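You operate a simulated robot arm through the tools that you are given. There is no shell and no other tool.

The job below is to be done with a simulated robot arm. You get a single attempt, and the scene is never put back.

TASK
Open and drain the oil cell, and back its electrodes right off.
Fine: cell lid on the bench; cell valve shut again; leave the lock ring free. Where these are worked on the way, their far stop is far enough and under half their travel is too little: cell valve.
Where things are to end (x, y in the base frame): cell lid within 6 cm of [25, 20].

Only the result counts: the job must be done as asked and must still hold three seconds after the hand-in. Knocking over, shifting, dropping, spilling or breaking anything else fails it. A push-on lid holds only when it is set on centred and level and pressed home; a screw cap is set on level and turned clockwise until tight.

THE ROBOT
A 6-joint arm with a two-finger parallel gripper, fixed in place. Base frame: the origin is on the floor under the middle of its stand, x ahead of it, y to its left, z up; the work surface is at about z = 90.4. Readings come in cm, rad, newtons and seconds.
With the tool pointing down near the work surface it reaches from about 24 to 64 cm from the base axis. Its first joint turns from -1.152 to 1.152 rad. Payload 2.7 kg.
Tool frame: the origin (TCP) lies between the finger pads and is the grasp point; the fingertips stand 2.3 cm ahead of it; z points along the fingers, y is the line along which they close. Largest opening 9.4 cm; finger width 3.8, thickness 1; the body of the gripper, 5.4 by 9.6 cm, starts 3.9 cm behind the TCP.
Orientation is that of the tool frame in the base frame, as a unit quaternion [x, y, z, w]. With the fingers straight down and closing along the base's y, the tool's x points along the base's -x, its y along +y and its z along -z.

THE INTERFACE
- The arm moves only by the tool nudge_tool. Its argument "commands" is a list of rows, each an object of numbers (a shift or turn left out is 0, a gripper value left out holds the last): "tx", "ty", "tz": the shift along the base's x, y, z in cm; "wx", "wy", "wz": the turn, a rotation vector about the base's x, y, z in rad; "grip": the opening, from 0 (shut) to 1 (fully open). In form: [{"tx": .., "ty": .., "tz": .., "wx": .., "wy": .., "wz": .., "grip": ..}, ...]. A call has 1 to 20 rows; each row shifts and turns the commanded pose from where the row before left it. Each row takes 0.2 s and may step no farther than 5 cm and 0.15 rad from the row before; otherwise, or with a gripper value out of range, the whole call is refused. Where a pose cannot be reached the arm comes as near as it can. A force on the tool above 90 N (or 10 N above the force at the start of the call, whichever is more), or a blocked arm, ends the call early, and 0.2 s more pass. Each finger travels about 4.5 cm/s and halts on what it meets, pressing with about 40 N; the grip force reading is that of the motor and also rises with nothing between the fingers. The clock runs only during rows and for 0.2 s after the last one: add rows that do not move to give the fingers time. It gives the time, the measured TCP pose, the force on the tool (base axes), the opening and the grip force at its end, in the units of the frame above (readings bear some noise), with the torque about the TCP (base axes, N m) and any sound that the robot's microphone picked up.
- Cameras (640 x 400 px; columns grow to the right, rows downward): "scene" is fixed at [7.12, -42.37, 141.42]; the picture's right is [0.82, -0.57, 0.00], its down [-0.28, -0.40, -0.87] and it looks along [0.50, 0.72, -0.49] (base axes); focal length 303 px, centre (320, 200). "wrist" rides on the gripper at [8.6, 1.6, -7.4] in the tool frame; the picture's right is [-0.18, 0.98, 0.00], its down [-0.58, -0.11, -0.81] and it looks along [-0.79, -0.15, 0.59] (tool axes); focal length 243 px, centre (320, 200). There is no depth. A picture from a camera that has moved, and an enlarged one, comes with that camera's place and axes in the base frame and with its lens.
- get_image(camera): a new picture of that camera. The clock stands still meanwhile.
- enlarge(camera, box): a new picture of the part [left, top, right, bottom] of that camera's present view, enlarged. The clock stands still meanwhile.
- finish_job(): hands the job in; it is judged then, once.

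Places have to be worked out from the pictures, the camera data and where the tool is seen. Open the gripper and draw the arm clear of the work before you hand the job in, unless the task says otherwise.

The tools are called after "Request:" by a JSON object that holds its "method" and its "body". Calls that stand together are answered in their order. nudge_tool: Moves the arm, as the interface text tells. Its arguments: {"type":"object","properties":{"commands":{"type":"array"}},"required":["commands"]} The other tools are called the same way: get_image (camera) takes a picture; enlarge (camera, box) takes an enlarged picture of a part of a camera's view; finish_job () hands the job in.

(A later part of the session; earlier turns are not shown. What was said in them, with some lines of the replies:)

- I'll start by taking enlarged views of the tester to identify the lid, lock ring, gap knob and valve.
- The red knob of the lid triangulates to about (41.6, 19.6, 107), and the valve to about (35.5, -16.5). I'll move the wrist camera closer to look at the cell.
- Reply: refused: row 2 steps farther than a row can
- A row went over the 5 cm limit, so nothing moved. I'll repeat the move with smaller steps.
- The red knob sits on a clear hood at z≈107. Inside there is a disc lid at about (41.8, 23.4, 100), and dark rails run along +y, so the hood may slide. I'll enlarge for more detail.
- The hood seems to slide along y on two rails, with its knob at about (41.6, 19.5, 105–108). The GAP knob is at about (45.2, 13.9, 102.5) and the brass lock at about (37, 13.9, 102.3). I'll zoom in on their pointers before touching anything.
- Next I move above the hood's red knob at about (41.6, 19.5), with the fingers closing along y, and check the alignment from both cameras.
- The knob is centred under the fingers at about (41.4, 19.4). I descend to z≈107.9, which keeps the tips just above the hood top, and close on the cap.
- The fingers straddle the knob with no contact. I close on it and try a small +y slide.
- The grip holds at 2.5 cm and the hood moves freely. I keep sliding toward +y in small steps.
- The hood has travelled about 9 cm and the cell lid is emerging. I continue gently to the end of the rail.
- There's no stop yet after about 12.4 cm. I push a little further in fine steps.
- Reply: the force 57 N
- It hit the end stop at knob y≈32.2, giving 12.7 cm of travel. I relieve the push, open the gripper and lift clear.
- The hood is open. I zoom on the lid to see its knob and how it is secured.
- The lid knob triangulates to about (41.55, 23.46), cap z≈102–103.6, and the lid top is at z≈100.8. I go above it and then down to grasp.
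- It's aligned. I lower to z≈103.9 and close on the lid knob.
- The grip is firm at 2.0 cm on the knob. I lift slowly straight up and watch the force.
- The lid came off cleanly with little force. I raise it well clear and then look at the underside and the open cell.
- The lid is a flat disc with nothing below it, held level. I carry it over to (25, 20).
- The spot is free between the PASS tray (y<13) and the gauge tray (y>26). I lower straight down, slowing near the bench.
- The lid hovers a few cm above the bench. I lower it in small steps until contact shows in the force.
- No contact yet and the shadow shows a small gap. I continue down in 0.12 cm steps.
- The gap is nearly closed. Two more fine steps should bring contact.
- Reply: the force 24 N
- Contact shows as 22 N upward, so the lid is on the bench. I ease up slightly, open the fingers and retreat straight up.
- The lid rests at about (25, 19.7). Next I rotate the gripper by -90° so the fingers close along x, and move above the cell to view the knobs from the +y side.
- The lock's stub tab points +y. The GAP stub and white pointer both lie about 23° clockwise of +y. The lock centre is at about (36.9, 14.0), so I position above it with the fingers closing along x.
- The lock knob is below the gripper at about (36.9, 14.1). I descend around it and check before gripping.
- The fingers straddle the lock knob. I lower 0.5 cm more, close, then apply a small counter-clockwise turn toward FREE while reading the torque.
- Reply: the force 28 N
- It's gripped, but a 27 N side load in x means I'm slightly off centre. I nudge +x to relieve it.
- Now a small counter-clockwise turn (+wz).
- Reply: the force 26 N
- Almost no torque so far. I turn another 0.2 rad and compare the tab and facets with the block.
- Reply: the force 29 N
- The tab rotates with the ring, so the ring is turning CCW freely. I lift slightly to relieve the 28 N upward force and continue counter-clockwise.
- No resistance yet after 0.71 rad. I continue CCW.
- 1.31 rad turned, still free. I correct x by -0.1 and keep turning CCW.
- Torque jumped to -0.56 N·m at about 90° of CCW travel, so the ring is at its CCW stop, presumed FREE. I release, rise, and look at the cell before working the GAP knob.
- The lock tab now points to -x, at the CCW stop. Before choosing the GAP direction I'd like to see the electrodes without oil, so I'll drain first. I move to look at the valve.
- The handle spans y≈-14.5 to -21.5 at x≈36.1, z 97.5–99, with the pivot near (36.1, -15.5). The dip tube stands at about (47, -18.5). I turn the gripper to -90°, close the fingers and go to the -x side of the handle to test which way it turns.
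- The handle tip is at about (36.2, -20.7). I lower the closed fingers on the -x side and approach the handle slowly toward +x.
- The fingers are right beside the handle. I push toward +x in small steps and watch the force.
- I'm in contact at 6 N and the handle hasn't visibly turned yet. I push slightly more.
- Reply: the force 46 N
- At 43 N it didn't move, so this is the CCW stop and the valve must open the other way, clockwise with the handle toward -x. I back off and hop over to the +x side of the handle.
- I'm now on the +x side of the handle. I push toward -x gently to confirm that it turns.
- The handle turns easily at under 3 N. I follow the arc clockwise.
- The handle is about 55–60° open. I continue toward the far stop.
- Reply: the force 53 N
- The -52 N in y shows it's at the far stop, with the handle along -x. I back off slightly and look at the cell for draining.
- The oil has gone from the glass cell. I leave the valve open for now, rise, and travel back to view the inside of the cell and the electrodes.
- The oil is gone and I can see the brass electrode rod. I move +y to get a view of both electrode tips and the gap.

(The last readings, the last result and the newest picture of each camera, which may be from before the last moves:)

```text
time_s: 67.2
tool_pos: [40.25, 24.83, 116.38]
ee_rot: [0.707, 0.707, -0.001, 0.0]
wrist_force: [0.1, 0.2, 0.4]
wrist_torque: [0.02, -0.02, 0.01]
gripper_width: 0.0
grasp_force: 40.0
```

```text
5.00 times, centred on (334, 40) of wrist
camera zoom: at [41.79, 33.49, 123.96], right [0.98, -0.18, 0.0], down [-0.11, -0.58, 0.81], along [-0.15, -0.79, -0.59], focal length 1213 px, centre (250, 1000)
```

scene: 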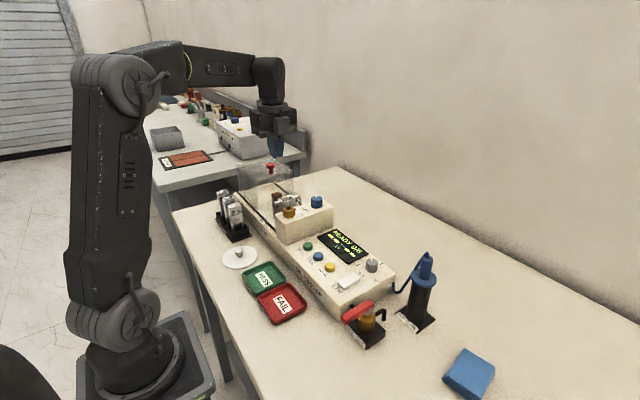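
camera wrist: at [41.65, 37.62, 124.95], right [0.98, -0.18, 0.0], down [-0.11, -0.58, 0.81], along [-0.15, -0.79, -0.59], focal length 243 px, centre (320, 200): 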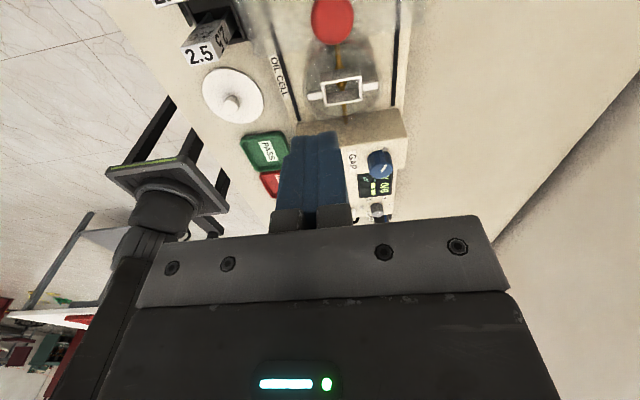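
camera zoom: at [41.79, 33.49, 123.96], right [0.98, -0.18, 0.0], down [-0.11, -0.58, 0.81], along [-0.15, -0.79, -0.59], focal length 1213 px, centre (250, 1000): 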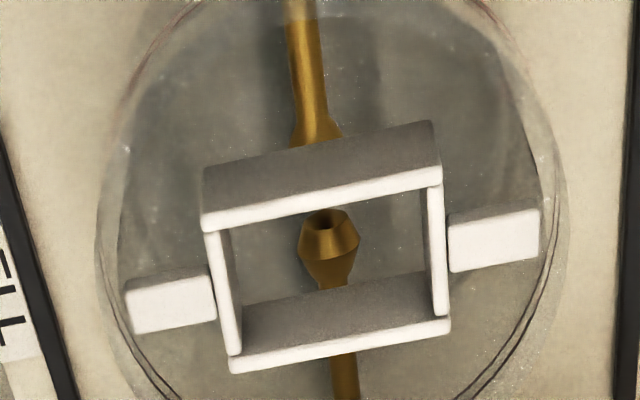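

Request:
{"method": "nudge_tool", "body": {"commands": [{"ty": 1.7}, {}]}}

Request:
{"method": "enlarge", "body": {"camera": "wrist", "box": [300, 30, 380, 80]}}

```text
time_s: 67.8
tool_pos: [40.35, 26.58, 116.44]
ee_rot: [0.707, 0.707, 0.001, 0.0]
wrist_force: [-0.2, -0.6, -0.2]
wrist_torque: [-0.04, 0.02, 0.05]
gripper_width: 0.0
grasp_force: 39.7
```

```text
8.00 times, centred on (340, 55) of wrist
camera zoom: at [41.78, 35.24, 123.98], right [0.98, -0.18, 0.0], down [-0.11, -0.58, 0.81], along [-0.15, -0.79, -0.59], focal length 1941 px, centre (160, 1360)
```

zoom: 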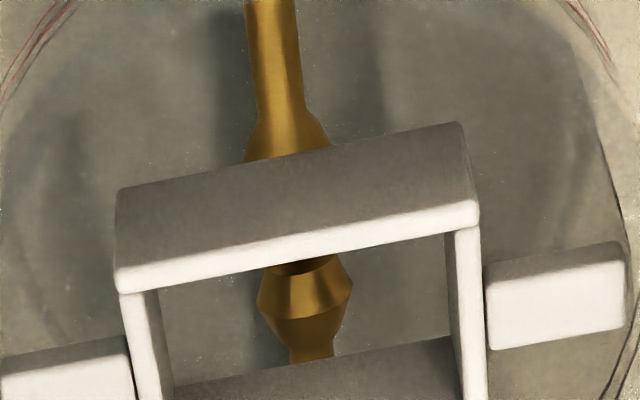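

I have a baseline view of the electrode. Now I move over the GAP knob at about (45, 14), yaw about -103° so the fingers avoid the stub tab, and open the fingers.

Request:
{"method": "nudge_tool", "body": {"commands": [{"tx": 1.2, "ty": -4, "grip": 0.5, "wz": -0.115}, {"tx": 1.2, "ty": -4, "wz": -0.115}, {"tx": 1.2, "ty": -4}, {"tx": 1.05, "ty": -0.6, "tz": -3}, {"tz": -3.5}, {}]}}

Request:
{"method": "get_image", "body": {"camera": "wrist"}}

Request:
{"method": "enlarge", "body": {"camera": "scene", "box": [256, 150, 368, 220]}}

```text
time_s: 69.2
tool_pos: [44.84, 14.04, 109.9]
ee_rot: [0.783, 0.621, 0.0, 0.0]
wrist_force: [0.1, 0.9, 0.1]
wrist_torque: [-0.01, 0.01, -0.04]
gripper_width: 4.69
grasp_force: 0.1
```

```text
taken
camera wrist: at [48.19, 22.13, 117.61], right [0.92, -0.4, 0.0], down [-0.24, -0.54, 0.81], along [-0.32, -0.74, -0.59], focal length 243 px, centre (320, 200)
```

wrist: 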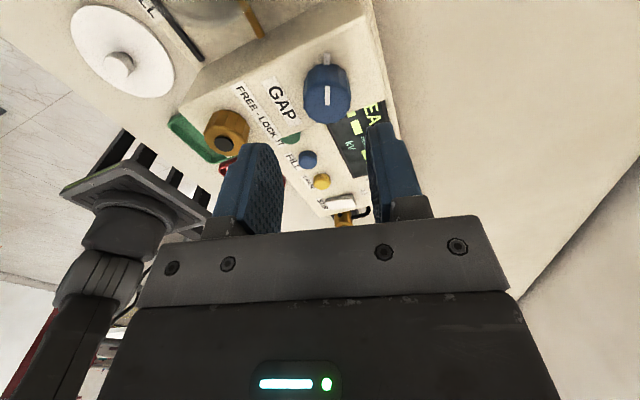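

```text
5.71 times, centred on (312, 185) of scene
camera zoom: at [7.12, -42.37, 141.42], right [0.82, -0.57, 0.0], down [-0.28, -0.4, -0.87], along [0.5, 0.72, -0.49], focal length 1731 px, centre (366, 286)
```

zoom: 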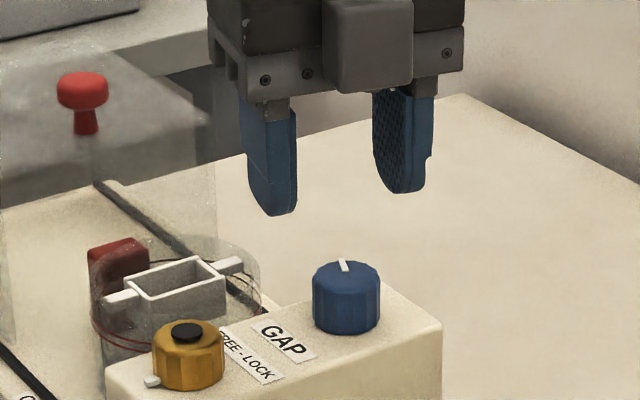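

The GAP knob is under the fingers. I descend around it with a small +x correction.

Request:
{"method": "nudge_tool", "body": {"commands": [{"tz": -2.5, "tx": 0.25}, {"tz": -2}, {"tz": -0.8}, {}]}}

Request:
{"method": "get_image", "body": {"camera": "wrist"}}

Request:
{"method": "enlarge", "body": {"camera": "scene", "box": [256, 150, 368, 220]}}

```text
time_s: 70.2
tool_pos: [45.04, 14.19, 104.57]
ee_rot: [0.783, 0.621, 0.0, 0.0]
wrist_force: [-0.3, 0.1, -0.5]
wrist_torque: [0.02, 0.01, -0.03]
gripper_width: 4.7
grasp_force: 0.1
```

```text
taken
camera wrist: at [48.48, 22.2, 112.18], right [0.92, -0.4, 0.0], down [-0.24, -0.54, 0.81], along [-0.32, -0.74, -0.59], focal length 243 px, centre (320, 200)
```

wrist: 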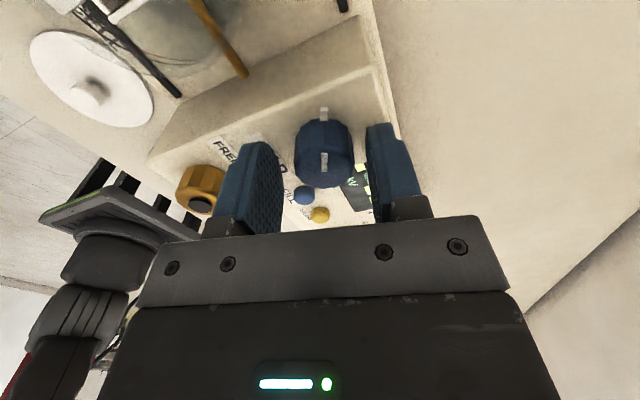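

```text
5.71 times, centred on (312, 185) of scene
camera zoom: at [7.12, -42.37, 141.42], right [0.82, -0.57, 0.0], down [-0.28, -0.4, -0.87], along [0.5, 0.72, -0.49], focal length 1731 px, centre (366, 286)
```

zoom: 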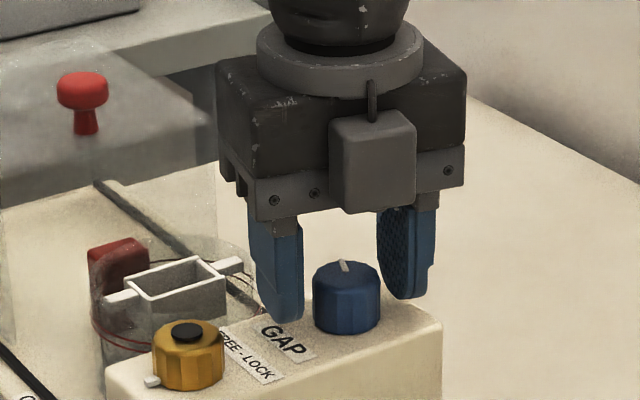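

The knob is well centred between the fingers. I close and check the side forces.

Request:
{"method": "nudge_tool", "body": {"commands": [{"grip": 0.2}, {}, {}, {}]}}

```text
time_s: 71.2
tool_pos: [45.15, 14.03, 104.71]
ee_rot: [0.784, 0.621, 0.001, 0.002]
wrist_force: [24.2, -4.2, -6.2]
wrist_torque: [-0.1, -0.56, 0.03]
gripper_width: 2.87
grasp_force: 45.3
```

Request:
{"method": "nudge_tool", "body": {"commands": [{"tx": 0.12, "tz": -0.1}, {}, {"tx": 0.1}, {}]}}

```text
time_s: 72.2
tool_pos: [45.13, 14.08, 104.59]
ee_rot: [0.782, 0.623, 0.0, 0.001]
wrist_force: [-2.3, -18.0, 21.6]
wrist_torque: [0.15, -0.13, -0.02]
gripper_width: 2.89
grasp_force: 45.1
```

It's centred well enough after a small relief in y. Now a small CCW test turn.

Request:
{"method": "nudge_tool", "body": {"commands": [{"ty": -0.1, "tz": 0.06}, {"wz": 0.05}, {"wz": 0.05}, {}]}}

Request:
{"method": "enlarge", "body": {"camera": "wrist", "box": [260, 80, 420, 180]}}

```text
time_s: 73.2
tool_pos: [45.25, 14.1, 104.56]
ee_rot: [0.752, 0.66, 0.001, 0.0]
wrist_force: [-5.6, -5.9, 19.0]
wrist_torque: [-1.21, 0.27, 0.01]
gripper_width: 2.91
grasp_force: 45.7
```

```text
4.00 times, centred on (340, 130) of wrist
camera zoom: at [47.83, 22.48, 112.19], right [0.95, -0.31, 0.0], down [-0.18, -0.56, 0.81], along [-0.25, -0.77, -0.59], focal length 970 px, centre (240, 480)
```

zoom: 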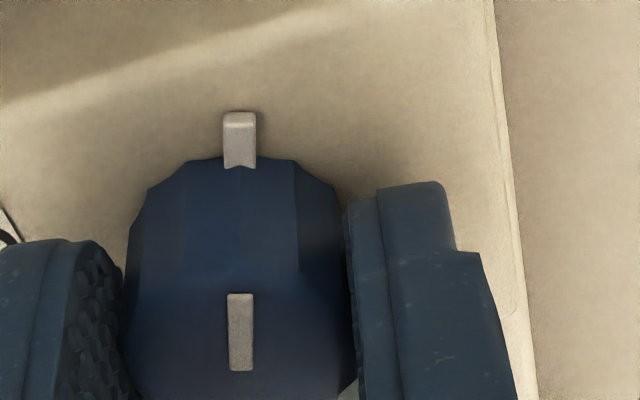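

GAP turns freely with no z torque, so the lock really is free. I continue CCW by another 0.6 rad.

Request:
{"method": "nudge_tool", "body": {"commands": [{"wz": 0.1}, {"wz": 0.1}, {"wz": 0.1}, {"wz": 0.1}, {"wz": 0.1}, {"wz": 0.1}, {}]}}

Request:
{"method": "get_image", "body": {"camera": "wrist"}}

Request:
{"method": "enlarge", "body": {"camera": "scene", "box": [256, 150, 368, 220]}}

```text
time_s: 74.8
tool_pos: [45.32, 14.13, 104.52]
ee_rot: [0.522, 0.853, -0.001, -0.001]
wrist_force: [-18.6, -3.6, 19.3]
wrist_torque: [-0.3, 0.26, -0.02]
gripper_width: 2.9
grasp_force: 44.1
```

```text
taken
camera wrist: at [42.59, 22.54, 112.19], right [0.96, 0.28, 0.0], down [0.17, -0.57, 0.81], along [0.23, -0.77, -0.59], focal length 243 px, centre (320, 200)
```

wrist: 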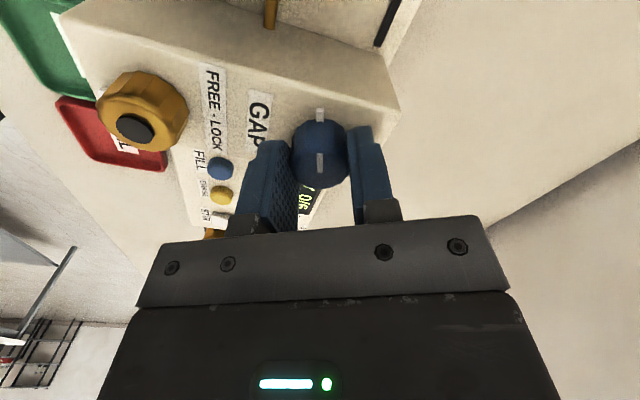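

```text
5.71 times, centred on (312, 185) of scene
camera zoom: at [7.04, -42.39, 141.42], right [0.82, -0.57, 0.0], down [-0.28, -0.4, -0.87], along [0.5, 0.72, -0.49], focal length 1731 px, centre (366, 286)
```

zoom: 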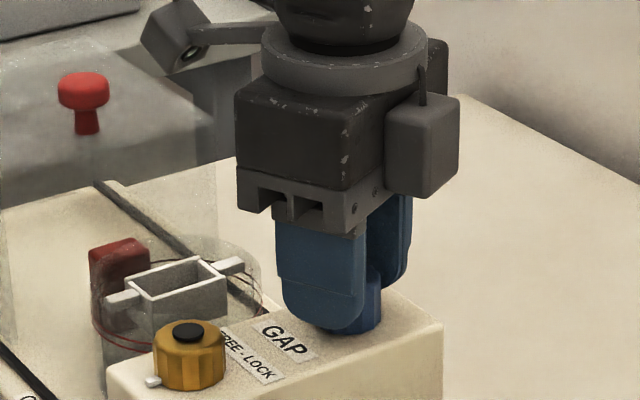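

I correct x slightly and continue CCW.

Request:
{"method": "nudge_tool", "body": {"commands": [{"tx": -0.1, "tz": 0.05}, {"wz": 0.1}, {"wz": 0.1}, {"wz": 0.1}, {"wz": 0.1}, {"wz": 0.1}, {"wz": 0.1}, {"wz": 0.1}, {"wz": 0.1}, {"wz": 0.1}, {}]}}

Request:
{"method": "get_image", "body": {"camera": "wrist"}}

```text
time_s: 77.2
tool_pos: [45.12, 14.06, 104.65]
ee_rot: [0.099, 0.995, -0.001, 0.0]
wrist_force: [-8.4, -9.3, 7.3]
wrist_torque: [-0.16, 1.15, 0.01]
gripper_width: 2.88
grasp_force: 44.9
```

```text
taken
camera wrist: at [36.87, 17.35, 112.19], right [0.38, 0.93, 0.0], down [0.55, -0.22, 0.81], along [0.75, -0.3, -0.59], focal length 243 px, centre (320, 200)
```

wrist: 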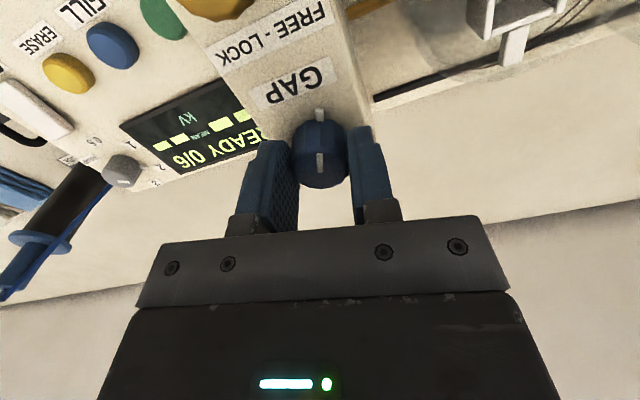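

1.6 rad CCW so far with no stop. I look at the electrode through the wrist and scene cameras.

Request:
{"method": "enlarge", "body": {"camera": "wrist", "box": [340, 0, 600, 120]}}

Request:
{"method": "enlarge", "body": {"camera": "scene", "box": [265, 180, 313, 210]}}

```text
2.46 times, centred on (470, 60) of wrist
camera zoom: at [36.87, 17.35, 112.19], right [0.38, 0.93, 0.0], down [0.55, -0.22, 0.81], along [0.75, -0.3, -0.59], focal length 597 px, centre (-49, 545)
```

zoom: 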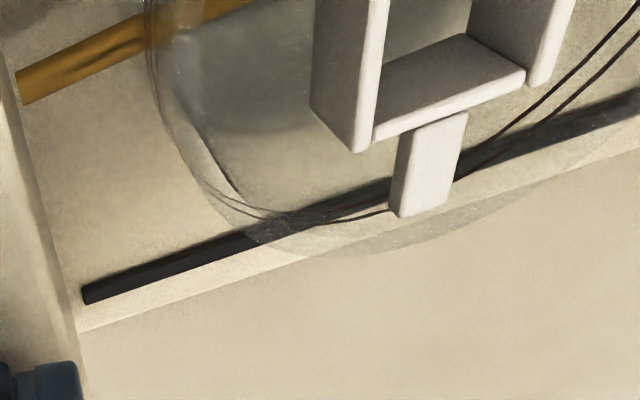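

```text
13.33 times, centred on (289, 195) of scene
camera zoom: at [7.09, -42.4, 141.41], right [0.82, -0.57, 0.0], down [-0.28, -0.4, -0.87], along [0.5, 0.72, -0.49], focal length 4038 px, centre (733, 267)
```

zoom: 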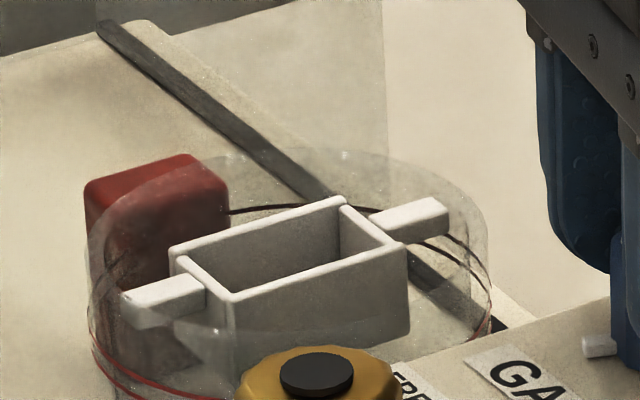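

I release the knob and return to the baseline camera pose to compare the electrode position.

Request:
{"method": "nudge_tool", "body": {"commands": [{"grip": 0.5}, {}, {}, {"tz": 2}, {"tz": 3}, {"tz": 4, "wz": -0.137}, {"tz": 2.79, "ty": 1.5, "wz": -0.137}, {"tx": -0.8, "ty": 2, "wz": -0.137}, {"tx": -0.8, "ty": 2, "wz": -0.137}, {"tx": -0.8, "ty": 2, "wz": -0.137}, {"tx": -0.8, "ty": 2, "wz": -0.137}, {"tx": -0.8, "ty": 2, "wz": -0.137}, {"tx": -0.8, "ty": 1, "wz": -0.137}, {"wz": -0.137}, {"wz": -0.137}, {}]}}

Request:
{"method": "enlarge", "body": {"camera": "wrist", "box": [300, 30, 380, 80]}}

```text
time_s: 80.6
tool_pos: [40.32, 26.72, 116.27]
ee_rot: [0.707, 0.707, 0.0, 0.0]
wrist_force: [-0.7, 0.6, 0.2]
wrist_torque: [0.01, 0.03, -0.01]
gripper_width: 4.7
grasp_force: 0.0
```

```text
8.00 times, centred on (340, 55) of wrist
camera zoom: at [41.95, 35.3, 123.93], right [0.98, -0.19, 0.0], down [-0.11, -0.58, 0.81], along [-0.15, -0.79, -0.59], focal length 1941 px, centre (160, 1360)
```

zoom: 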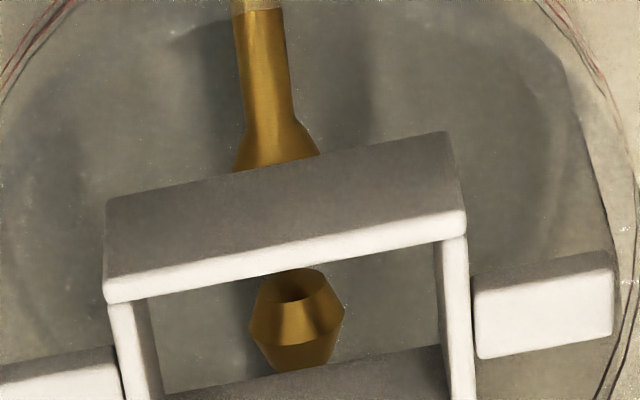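

The electrode nearest the block has retreated by about 3 mm since the baseline, so CCW opens the gap. I go back to GAP at yaw about -51°, keeping clear of the stub tab now near 159°, and keep turning CCW.

Request:
{"method": "nudge_tool", "body": {"commands": [{"tx": 1.2, "ty": -4, "wz": 0.136}, {"tx": 1.2, "ty": -4, "wz": 0.136}, {"tx": 1.2, "ty": -4, "wz": 0.136}, {"tx": 1.25, "ty": -0.6, "tz": -3, "wz": 0.136}, {"tz": -3.5, "wz": 0.136}, {}]}}

Request:
{"method": "get_image", "body": {"camera": "wrist"}}

Request:
{"method": "enlarge", "body": {"camera": "scene", "box": [256, 150, 368, 220]}}

```text
time_s: 82.0
tool_pos: [45.14, 14.1, 109.8]
ee_rot: [0.429, 0.903, 0.001, 0.0]
wrist_force: [-0.3, 0.9, 0.9]
wrist_torque: [-0.04, 0.02, 0.0]
gripper_width: 4.7
grasp_force: 0.1
```

```text
taken
camera wrist: at [40.82, 21.8, 117.5], right [0.88, 0.48, 0.0], down [0.28, -0.52, 0.81], along [0.38, -0.71, -0.59], focal length 243 px, centre (320, 200)
```

wrist: 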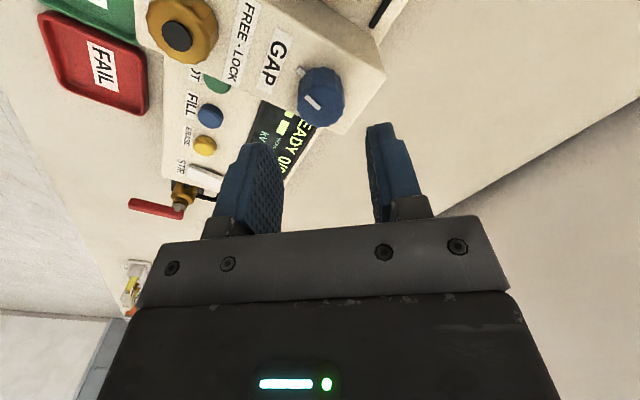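

```text
5.71 times, centred on (312, 185) of scene
camera zoom: at [7.12, -42.37, 141.42], right [0.82, -0.57, 0.0], down [-0.28, -0.4, -0.87], along [0.5, 0.72, -0.49], focal length 1731 px, centre (366, 286)
```

zoom: 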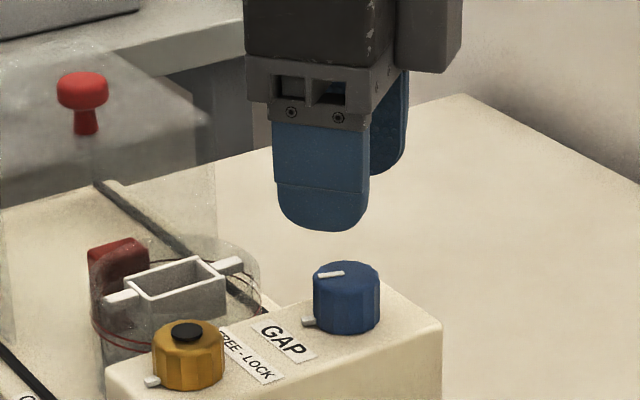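

The pointer and tab are at about 159°. I lower, grip, and check the side loads.

Request:
{"method": "nudge_tool", "body": {"commands": [{"tz": -2.5}, {"tz": -1.8}, {"tz": -0.9}, {}, {"grip": 0.2}, {}, {}, {}]}}

Request:
{"method": "enlarge", "body": {"camera": "wrist", "box": [240, 80, 420, 192]}}

```text
time_s: 83.8
tool_pos: [45.0, 14.19, 104.78]
ee_rot: [0.432, 0.902, -0.002, 0.0]
wrist_force: [-6.3, -3.6, -1.3]
wrist_torque: [-0.21, 0.08, 0.03]
gripper_width: 2.9
grasp_force: 45.3
```

```text
3.56 times, centred on (330, 136) of wrist
camera zoom: at [40.84, 21.88, 112.27], right [0.88, 0.47, 0.0], down [0.28, -0.52, 0.81], along [0.38, -0.71, -0.59], focal length 863 px, centre (284, 428)
```

zoom: 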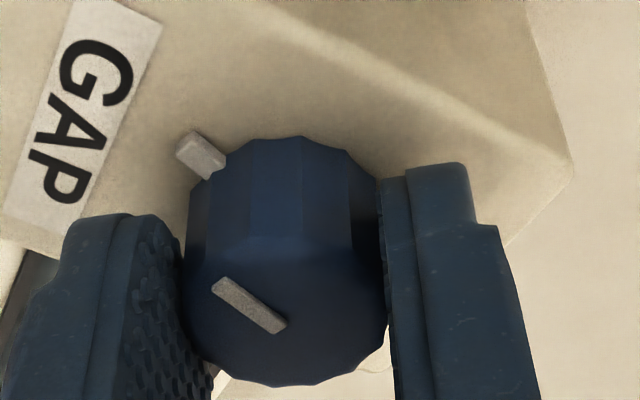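

The grip is good with low side loads. I turn CCW by 1.0 rad while watching the torque.

Request:
{"method": "nudge_tool", "body": {"commands": [{"wz": 0.1}, {"wz": 0.1}, {"wz": 0.1}, {"wz": 0.1}, {"wz": 0.1}, {"wz": 0.1}, {"wz": 0.1}, {"wz": 0.1}, {"wz": 0.1}, {"wz": 0.1}, {}]}}

Request:
{"method": "enlarge", "body": {"camera": "wrist", "box": [240, 80, 420, 192]}}

```text
time_s: 86.2
tool_pos: [45.23, 14.05, 104.7]
ee_rot: [-0.055, 0.998, 0.002, 0.001]
wrist_force: [1.9, 5.4, 2.4]
wrist_torque: [0.1, 0.01, -0.19]
gripper_width: 2.91
grasp_force: 44.9
```

```text
3.56 times, centred on (330, 136) of wrist
camera zoom: at [36.42, 14.67, 112.34], right [0.07, 1.0, 0.0], down [0.59, -0.04, 0.81], along [0.81, -0.06, -0.59], focal length 863 px, centre (284, 428)
```

zoom: 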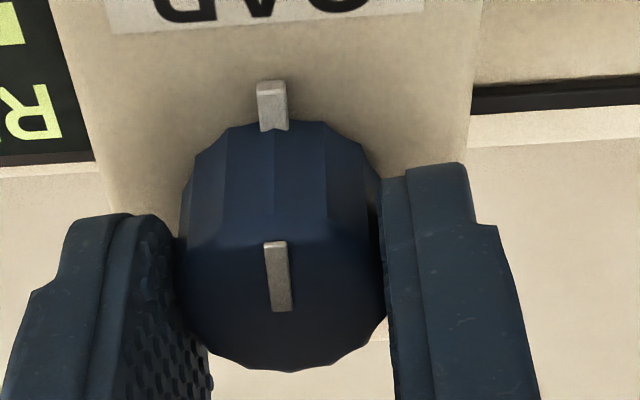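

The pointer rotated relative to the fingers, now at about 180° (-x), so the knob seems to have met a stop and slipped. I apply a bit more turn to confirm via torque.

Request:
{"method": "nudge_tool", "body": {"commands": [{"wz": 0.07}, {"wz": 0.07}]}}

Request:
{"method": "enlarge", "body": {"camera": "wrist", "box": [240, 80, 420, 192]}}

```text
time_s: 86.8
tool_pos: [45.37, 14.07, 104.74]
ee_rot: [-0.124, 0.992, 0.001, 0.0]
wrist_force: [1.5, 8.5, 4.9]
wrist_torque: [0.26, -0.07, -0.73]
gripper_width: 2.93
grasp_force: 45.2
```

```text
3.56 times, centred on (330, 136) of wrist
camera zoom: at [36.41, 13.46, 112.33], right [-0.07, 1.0, 0.0], down [0.59, 0.04, 0.81], along [0.81, 0.05, -0.59], focal length 863 px, centre (284, 428)
```

zoom: 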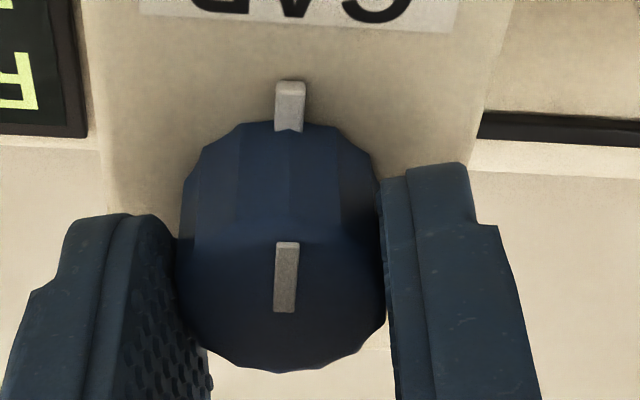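

Torque rose to -0.73 with the pointer fixed near 180°, so GAP is at its CCW (open) stop. I release in place, keeping the CCW preload, and rise to view the electrodes.

Request:
{"method": "nudge_tool", "body": {"commands": [{"grip": 0.5}, {}, {}, {"tz": 2}, {"tz": 3}, {"tz": 3}, {}]}}

Request:
{"method": "get_image", "body": {"camera": "wrist"}}

Request:
{"method": "enlarge", "body": {"camera": "scene", "box": [256, 160, 352, 220]}}

```text
time_s: 88.4
tool_pos: [45.34, 14.1, 112.54]
ee_rot: [-0.125, 0.992, -0.001, 0.001]
wrist_force: [-0.4, 0.2, -0.1]
wrist_torque: [-0.01, -0.01, 0.01]
gripper_width: 4.72
grasp_force: 0.1
```

```text
taken
camera wrist: at [36.39, 13.45, 120.11], right [-0.06, 1.0, 0.0], down [0.59, 0.04, 0.81], along [0.8, 0.05, -0.59], focal length 243 px, centre (320, 200)
```

wrist: 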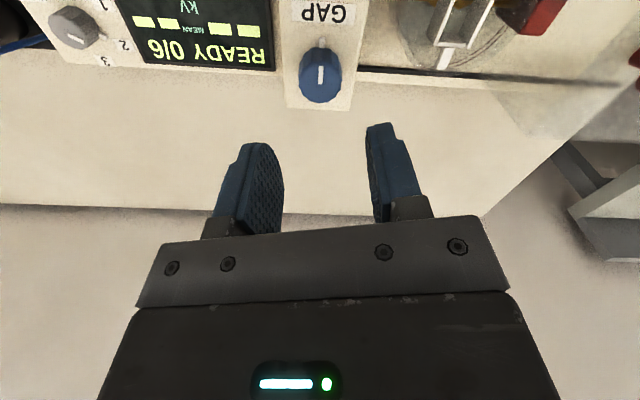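

```text
6.67 times, centred on (304, 190) of scene
camera zoom: at [7.12, -42.37, 141.42], right [0.82, -0.57, 0.0], down [-0.28, -0.4, -0.87], along [0.5, 0.72, -0.49], focal length 2019 px, centre (427, 267)
```

zoom: 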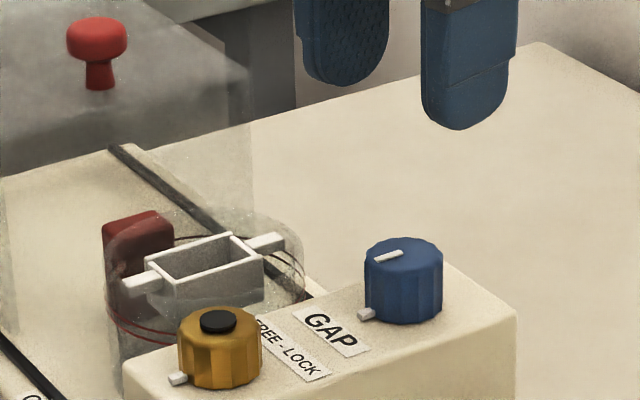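

GAP's pointer now rests at the stop. I return to the baseline view to confirm the electrodes are fully apart.

Request:
{"method": "nudge_tool", "body": {"commands": [{"tz": 2, "wz": -0.14}, {"tz": 1.9, "wz": -0.14}, {"tx": -0.5, "ty": 1.25, "wz": -0.14}, {"tx": -0.5, "ty": 1.25, "wz": -0.14}, {"tx": -0.5, "ty": 1.25, "wz": -0.14}, {"tx": -0.5, "ty": 1.25, "wz": -0.14}, {"tx": -0.5, "ty": 1.25, "wz": -0.14}, {"tx": -0.5, "ty": 1.25, "wz": -0.14}, {"tx": -0.5, "ty": 1.25, "wz": -0.14}, {"tx": -0.5, "ty": 1.25, "wz": -0.14}, {"tx": -0.5, "ty": 1.25, "wz": -0.14}, {"tx": -0.5, "ty": 1.25, "wz": -0.14}, {"wz": -0.14}, {}]}}

Request:
{"method": "enlarge", "body": {"camera": "wrist", "box": [300, 30, 380, 80]}}

Request:
{"method": "get_image", "body": {"camera": "wrist"}}

```text
time_s: 91.4
tool_pos: [40.28, 26.61, 116.61]
ee_rot: [0.708, 0.706, 0.0, 0.0]
wrist_force: [0.0, 0.2, 0.1]
wrist_torque: [-0.02, 0.02, 0.01]
gripper_width: 4.68
grasp_force: 0.0
```

```text
8.00 times, centred on (340, 55) of wrist
camera zoom: at [41.77, 35.26, 124.12], right [0.98, -0.19, 0.0], down [-0.11, -0.58, 0.81], along [-0.15, -0.79, -0.59], focal length 1941 px, centre (160, 1360)
```

zoom: 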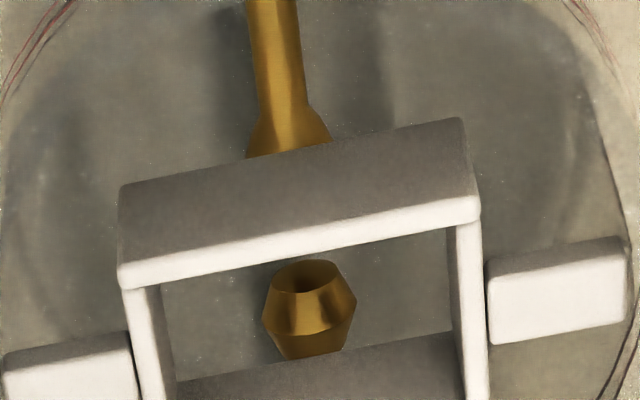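

```text
taken
camera wrist: at [41.77, 35.26, 124.12], right [0.98, -0.19, 0.0], down [-0.11, -0.58, 0.81], along [-0.15, -0.79, -0.59], focal length 243 px, centre (320, 200)
```

wrist: 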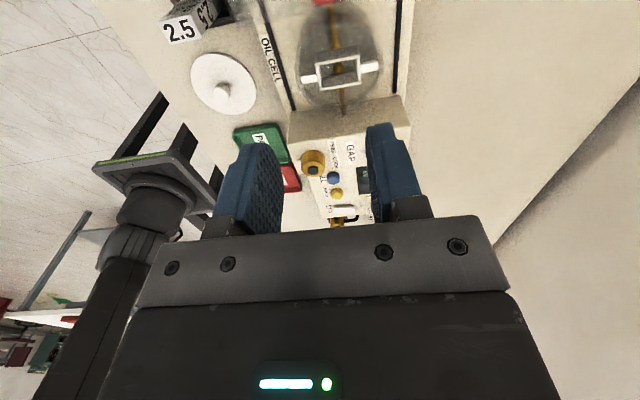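

The electrode tip has retreated further, so the gap is fully open. Next I shut the valve: close the fingers and travel to the +y side of the handle, which now points to -x.

Request:
{"method": "nudge_tool", "body": {"commands": [{"tx": -0.96, "ty": -4.3, "grip": 0}, {"tx": -0.96, "ty": -4.3}, {"tx": -0.96, "ty": -4.3}, {"tx": -0.96, "ty": -4.3}, {"tx": -0.96, "ty": -4.3}, {"tx": -0.96, "ty": -4.3}, {"tx": -0.96, "ty": -4.3}, {"tx": -0.96, "ty": -4.3}, {"tx": -0.9, "ty": -4.2}, {"tz": -4}, {"tz": -4}, {}]}}

Request:
{"method": "get_image", "body": {"camera": "wrist"}}

Request:
{"method": "enlarge", "body": {"camera": "scene", "box": [290, 220, 418, 360]}}

```text
time_s: 94.0
tool_pos: [31.67, -12.05, 108.44]
ee_rot: [0.708, 0.706, 0.0, 0.0]
wrist_force: [-0.4, -0.1, -0.7]
wrist_torque: [0.0, -0.03, 0.02]
gripper_width: 0.0
grasp_force: 39.9
```

```text
taken
camera wrist: at [33.18, -3.39, 116.04], right [0.98, -0.18, 0.0], down [-0.11, -0.58, 0.81], along [-0.15, -0.79, -0.59], focal length 243 px, centre (320, 200)
```

wrist: 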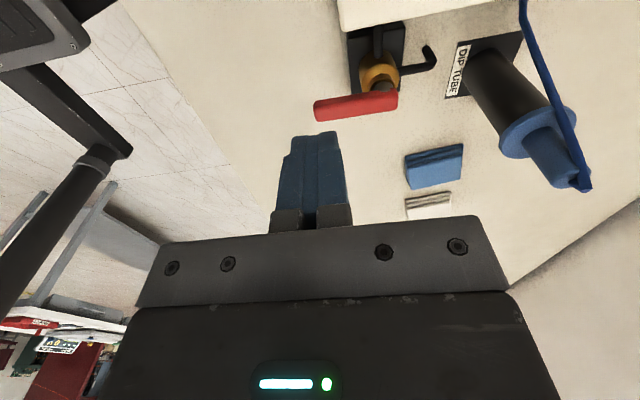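

```text
2.86 times, centred on (354, 290) of scene
camera zoom: at [7.12, -42.37, 141.42], right [0.82, -0.57, 0.0], down [-0.28, -0.4, -0.87], along [0.5, 0.72, -0.49], focal length 865 px, centre (223, -57)
```

zoom: 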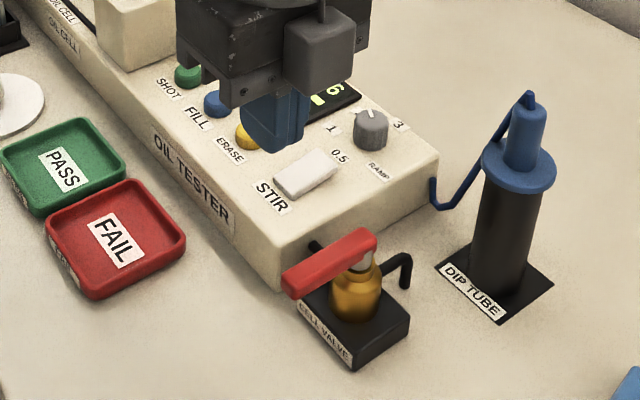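

The handle's axis is at y≈-15.0 with its tip at x≈30.6. I lower the fingers just on its +y side.

Request:
{"method": "nudge_tool", "body": {"commands": [{"tz": -4}, {"tz": -3}, {"tz": -1.5}, {"tz": -1}, {}]}}

Request:
{"method": "get_image", "body": {"camera": "wrist"}}

Request:
{"method": "enlarge", "body": {"camera": "scene", "box": [290, 240, 418, 360]}}

```text
time_s: 95.2
tool_pos: [31.63, -12.13, 99.02]
ee_rot: [0.707, 0.707, 0.0, 0.0]
wrist_force: [0.7, -0.2, -0.7]
wrist_torque: [-0.04, 0.04, -0.01]
gripper_width: 0.03
grasp_force: 40.2
```

```text
taken
camera wrist: at [33.13, -3.54, 106.69], right [0.98, -0.18, 0.0], down [-0.11, -0.58, 0.81], along [-0.15, -0.79, -0.59], focal length 243 px, centre (320, 200)
```

wrist: 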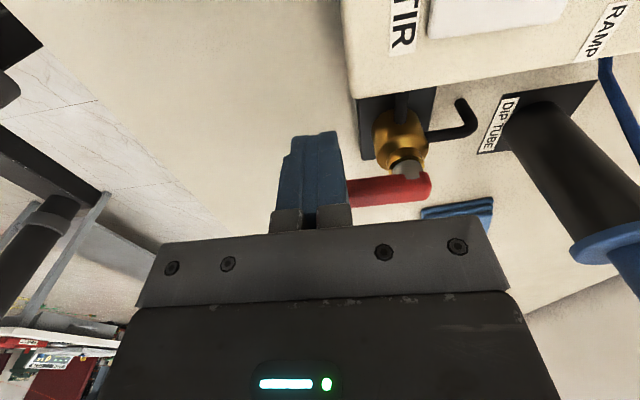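

```text
3.33 times, centred on (354, 300) of scene
camera zoom: at [7.12, -42.37, 141.42], right [0.82, -0.57, 0.0], down [-0.28, -0.4, -0.87], along [0.5, 0.72, -0.49], focal length 1010 px, centre (207, -133)
```

zoom: 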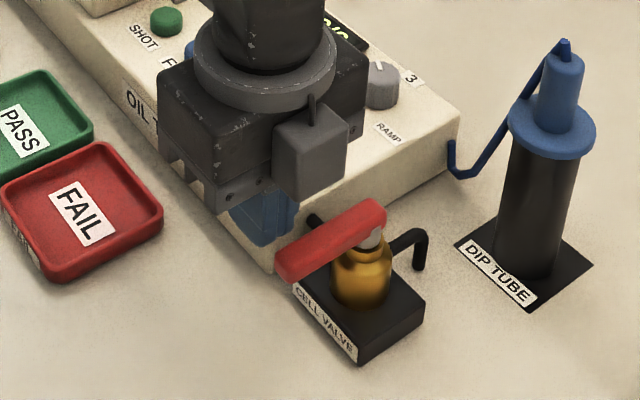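

It's positioned. I push the handle back counter-clockwise along its arc, first half.

Request:
{"method": "nudge_tool", "body": {"commands": [{"ty": -0.47}, {"tx": -0.15, "ty": -0.5}, {"tx": -0.13, "ty": -0.54}, {"tx": -0.05, "ty": -0.61}, {"tx": -0.03, "ty": -0.64}, {"tx": 0.13, "ty": -0.66}, {"tx": 0.18, "ty": -0.64}, {}]}}

Request:
{"method": "get_image", "body": {"camera": "wrist"}}

```text
time_s: 97.0
tool_pos: [31.57, -16.1, 99.31]
ee_rot: [0.707, 0.707, 0.0, 0.001]
wrist_force: [-0.1, -0.1, 0.0]
wrist_torque: [0.04, 0.01, 0.02]
gripper_width: 0.0
grasp_force: 40.7
```

```text
taken
camera wrist: at [33.13, -7.46, 106.68], right [0.98, -0.18, 0.0], down [-0.11, -0.58, 0.81], along [-0.15, -0.79, -0.59], focal length 243 px, centre (320, 200)
```

wrist: 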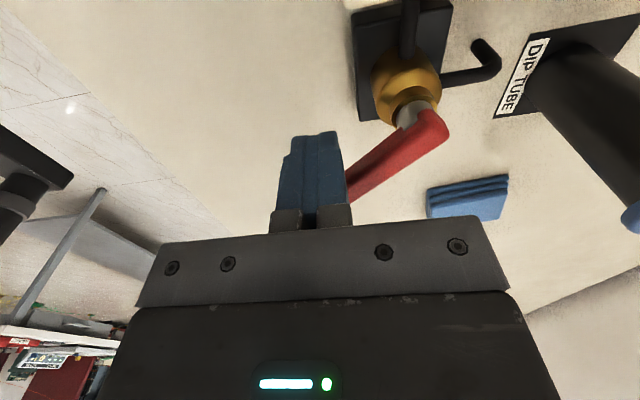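

The handle is about halfway back. I continue the arc to the shut stop.

Request:
{"method": "nudge_tool", "body": {"commands": [{"tx": 0.32, "ty": -0.66}, {"tx": 0.36, "ty": -0.62}, {"tx": 0.52, "ty": -0.53}, {"tx": 0.58, "ty": -0.49}, {"tx": 0.67, "ty": -0.36}, {"tx": 0.6, "ty": -0.25}, {"tx": 0.2}, {"tx": 0.15}, {}]}}

Request:
{"method": "get_image", "body": {"camera": "wrist"}}

```text
time_s: 99.0
tool_pos: [34.82, -19.11, 99.15]
ee_rot: [0.707, 0.707, -0.001, -0.004]
wrist_force: [-26.7, -5.9, 3.9]
wrist_torque: [0.0, 0.21, 0.38]
gripper_width: 0.0
grasp_force: 40.1
```

```text
taken
camera wrist: at [36.41, -10.44, 106.64], right [0.98, -0.18, -0.01], down [-0.1, -0.58, 0.81], along [-0.15, -0.79, -0.59], focal length 243 px, centre (320, 200)
```

wrist: 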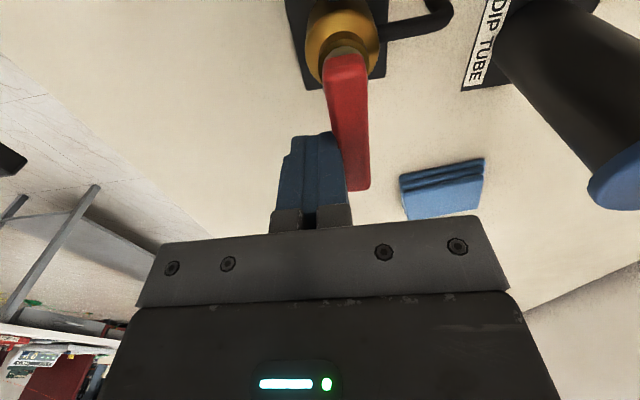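

It's at the shut stop, in the same position as originally, with 27 N against it. I press slightly more, back away in -x and rise.

Request:
{"method": "nudge_tool", "body": {"commands": [{"tx": 0.12}, {}, {"tx": -0.5}, {"tx": -0.7}, {"tz": 3}, {"tz": 4.5}, {"tz": 4.5}, {"tz": 4}, {}]}}

Request:
{"method": "get_image", "body": {"camera": "scene"}}

Request:
{"method": "enlarge", "body": {"camera": "scene", "box": [330, 250, 458, 360]}}

Request:
{"method": "enlarge", "body": {"camera": "scene", "box": [200, 160, 344, 270]}}

```text
time_s: 101.0
tool_pos: [34.0, -19.28, 115.18]
ee_rot: [0.707, 0.707, 0.0, -0.001]
wrist_force: [-0.9, -0.1, -0.7]
wrist_torque: [0.02, 0.03, 0.01]
gripper_width: 0.01
grasp_force: 41.0
```

```text
taken
```

scene: 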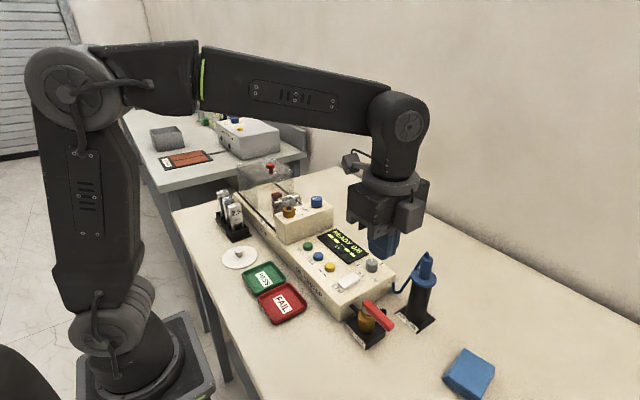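

```text
3.64 times, centred on (394, 305) of scene
camera zoom: at [7.12, -42.37, 141.42], right [0.82, -0.57, 0.0], down [-0.28, -0.4, -0.87], along [0.5, 0.72, -0.49], focal length 1101 px, centre (51, -182)
```

zoom: 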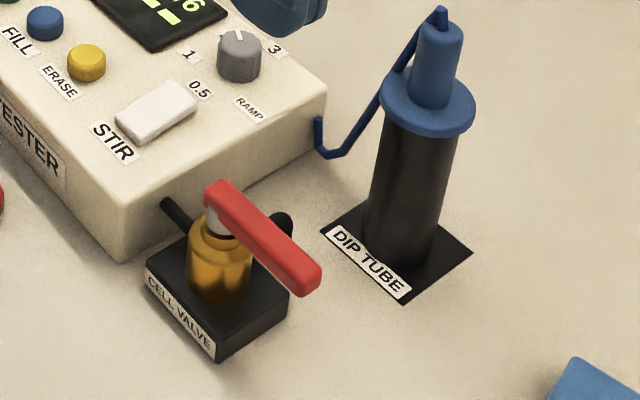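

```text
3.64 times, centred on (272, 215) of scene
camera zoom: at [7.12, -42.37, 141.42], right [0.82, -0.57, 0.0], down [-0.28, -0.4, -0.87], along [0.5, 0.72, -0.49], focal length 1101 px, centre (494, 146)
```

zoom: 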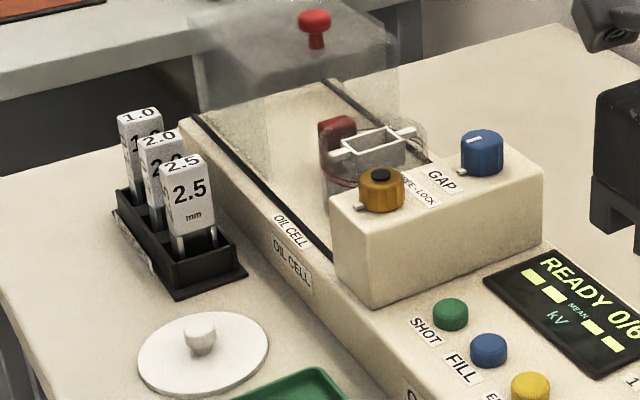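

The valve handle is back in its original shut position, the cell is empty, and the lid rests at about (25, 19). GAP and the lock are at their CCW stops. I open the gripper and draw the arm up and clear, then check everything one last time.

Request:
{"method": "nudge_tool", "body": {"commands": [{"tz": 4, "grip": 0.9}, {"tz": 4}, {"tz": 4, "ty": 2}, {"ty": 4, "tx": -1}, {"ty": 4, "tx": -1}, {"ty": 4, "tx": -1}, {}, {}]}}

Request:
{"method": "get_image", "body": {"camera": "scene"}}

Request:
{"method": "enlarge", "body": {"camera": "scene", "box": [250, 165, 346, 225]}}

Request:
{"method": "enlarge", "body": {"camera": "scene", "box": [200, 230, 440, 370]}}

```text
time_s: 102.8
tool_pos: [30.75, -4.96, 127.09]
ee_rot: [0.707, 0.707, -0.001, -0.001]
wrist_force: [-0.6, -0.2, -0.4]
wrist_torque: [-0.03, 0.04, 0.01]
gripper_width: 8.45
grasp_force: 0.0
```

```text
taken
```

scene: 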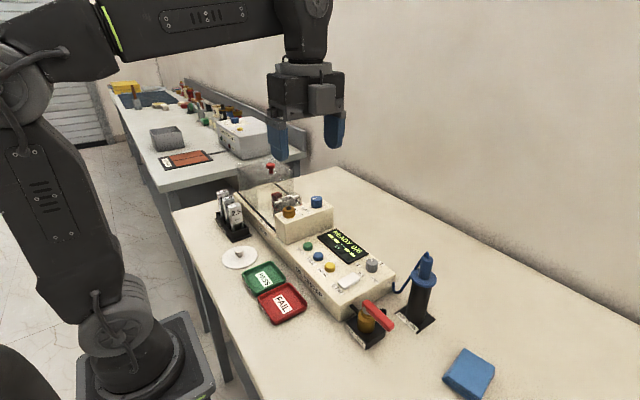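

```text
6.67 times, centred on (298, 195) of scene
camera zoom: at [7.12, -42.37, 141.42], right [0.82, -0.57, 0.0], down [-0.28, -0.4, -0.87], along [0.5, 0.72, -0.49], focal length 2019 px, centre (467, 233)
```

zoom: 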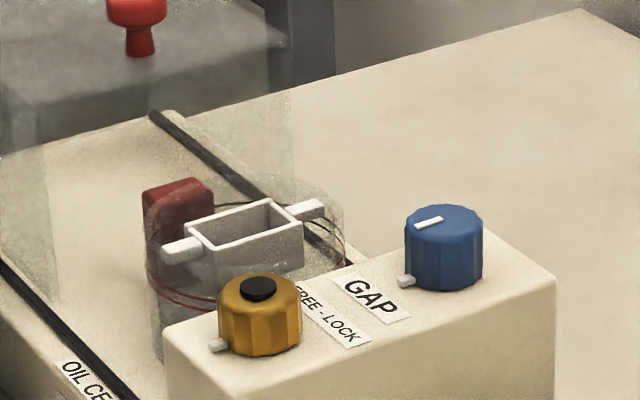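

```text
2.67 times, centred on (320, 300) of scene
camera zoom: at [7.12, -42.37, 141.42], right [0.82, -0.57, 0.0], down [-0.28, -0.4, -0.87], along [0.5, 0.72, -0.49], focal length 808 px, centre (320, -67)
```

zoom: 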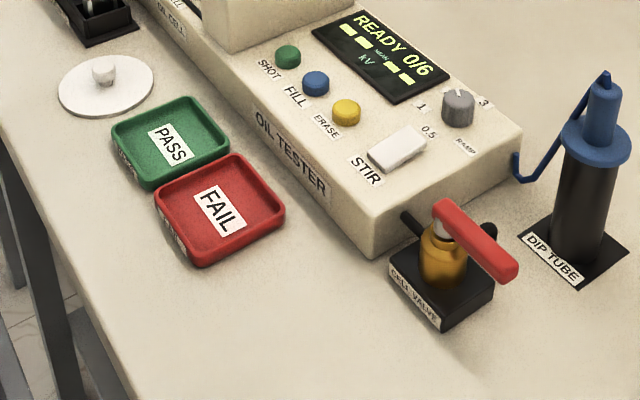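

The final pictures show:
- **Cell:** empty, with the lid flat on the bench at about (25, 19.5).
- **Valve:** handle shut.
- **Lock ring and GAP:** ring free, GAP at its open stop.
- **Everything else:** undisturbed, with the arm clear and the gripper open.

The hood stays slid back, since the cell was to be left open. I hand the job in.

Request:
{"method": "finish_job", "body": {}}

```text
The job is handed in.
```

I opened and drained the oil cell and backed its electrodes right off. The job is handed in, but no verdict came back.

- **Cell lid:** it lies flat on the bench at about (25, 19.7), within 6 cm of the target.
- **Drain:** I turned the cell valve to its far stop, and the camera showed no oil left in the cell. I then pushed the handle back to its original shut stop.
- **Lock ring:** it is turned counter-clockwise to its stop. The GAP knob then turned without resistance, so I take the ring to be free.
- **Electrodes:** the GAP knob is at its counter-clockwise stop. The wrist camera showed the electrode on the knob's side drawing back as it turned.
- **Hood:** I slid the clear hood back along its rails to reach the lid and left it open. The task didn't say how to leave it, and I read "open the cell" as leaving it uncovered.

Nothing else looked moved in the final pictures. The gripper is open and the arm is clear of the work.
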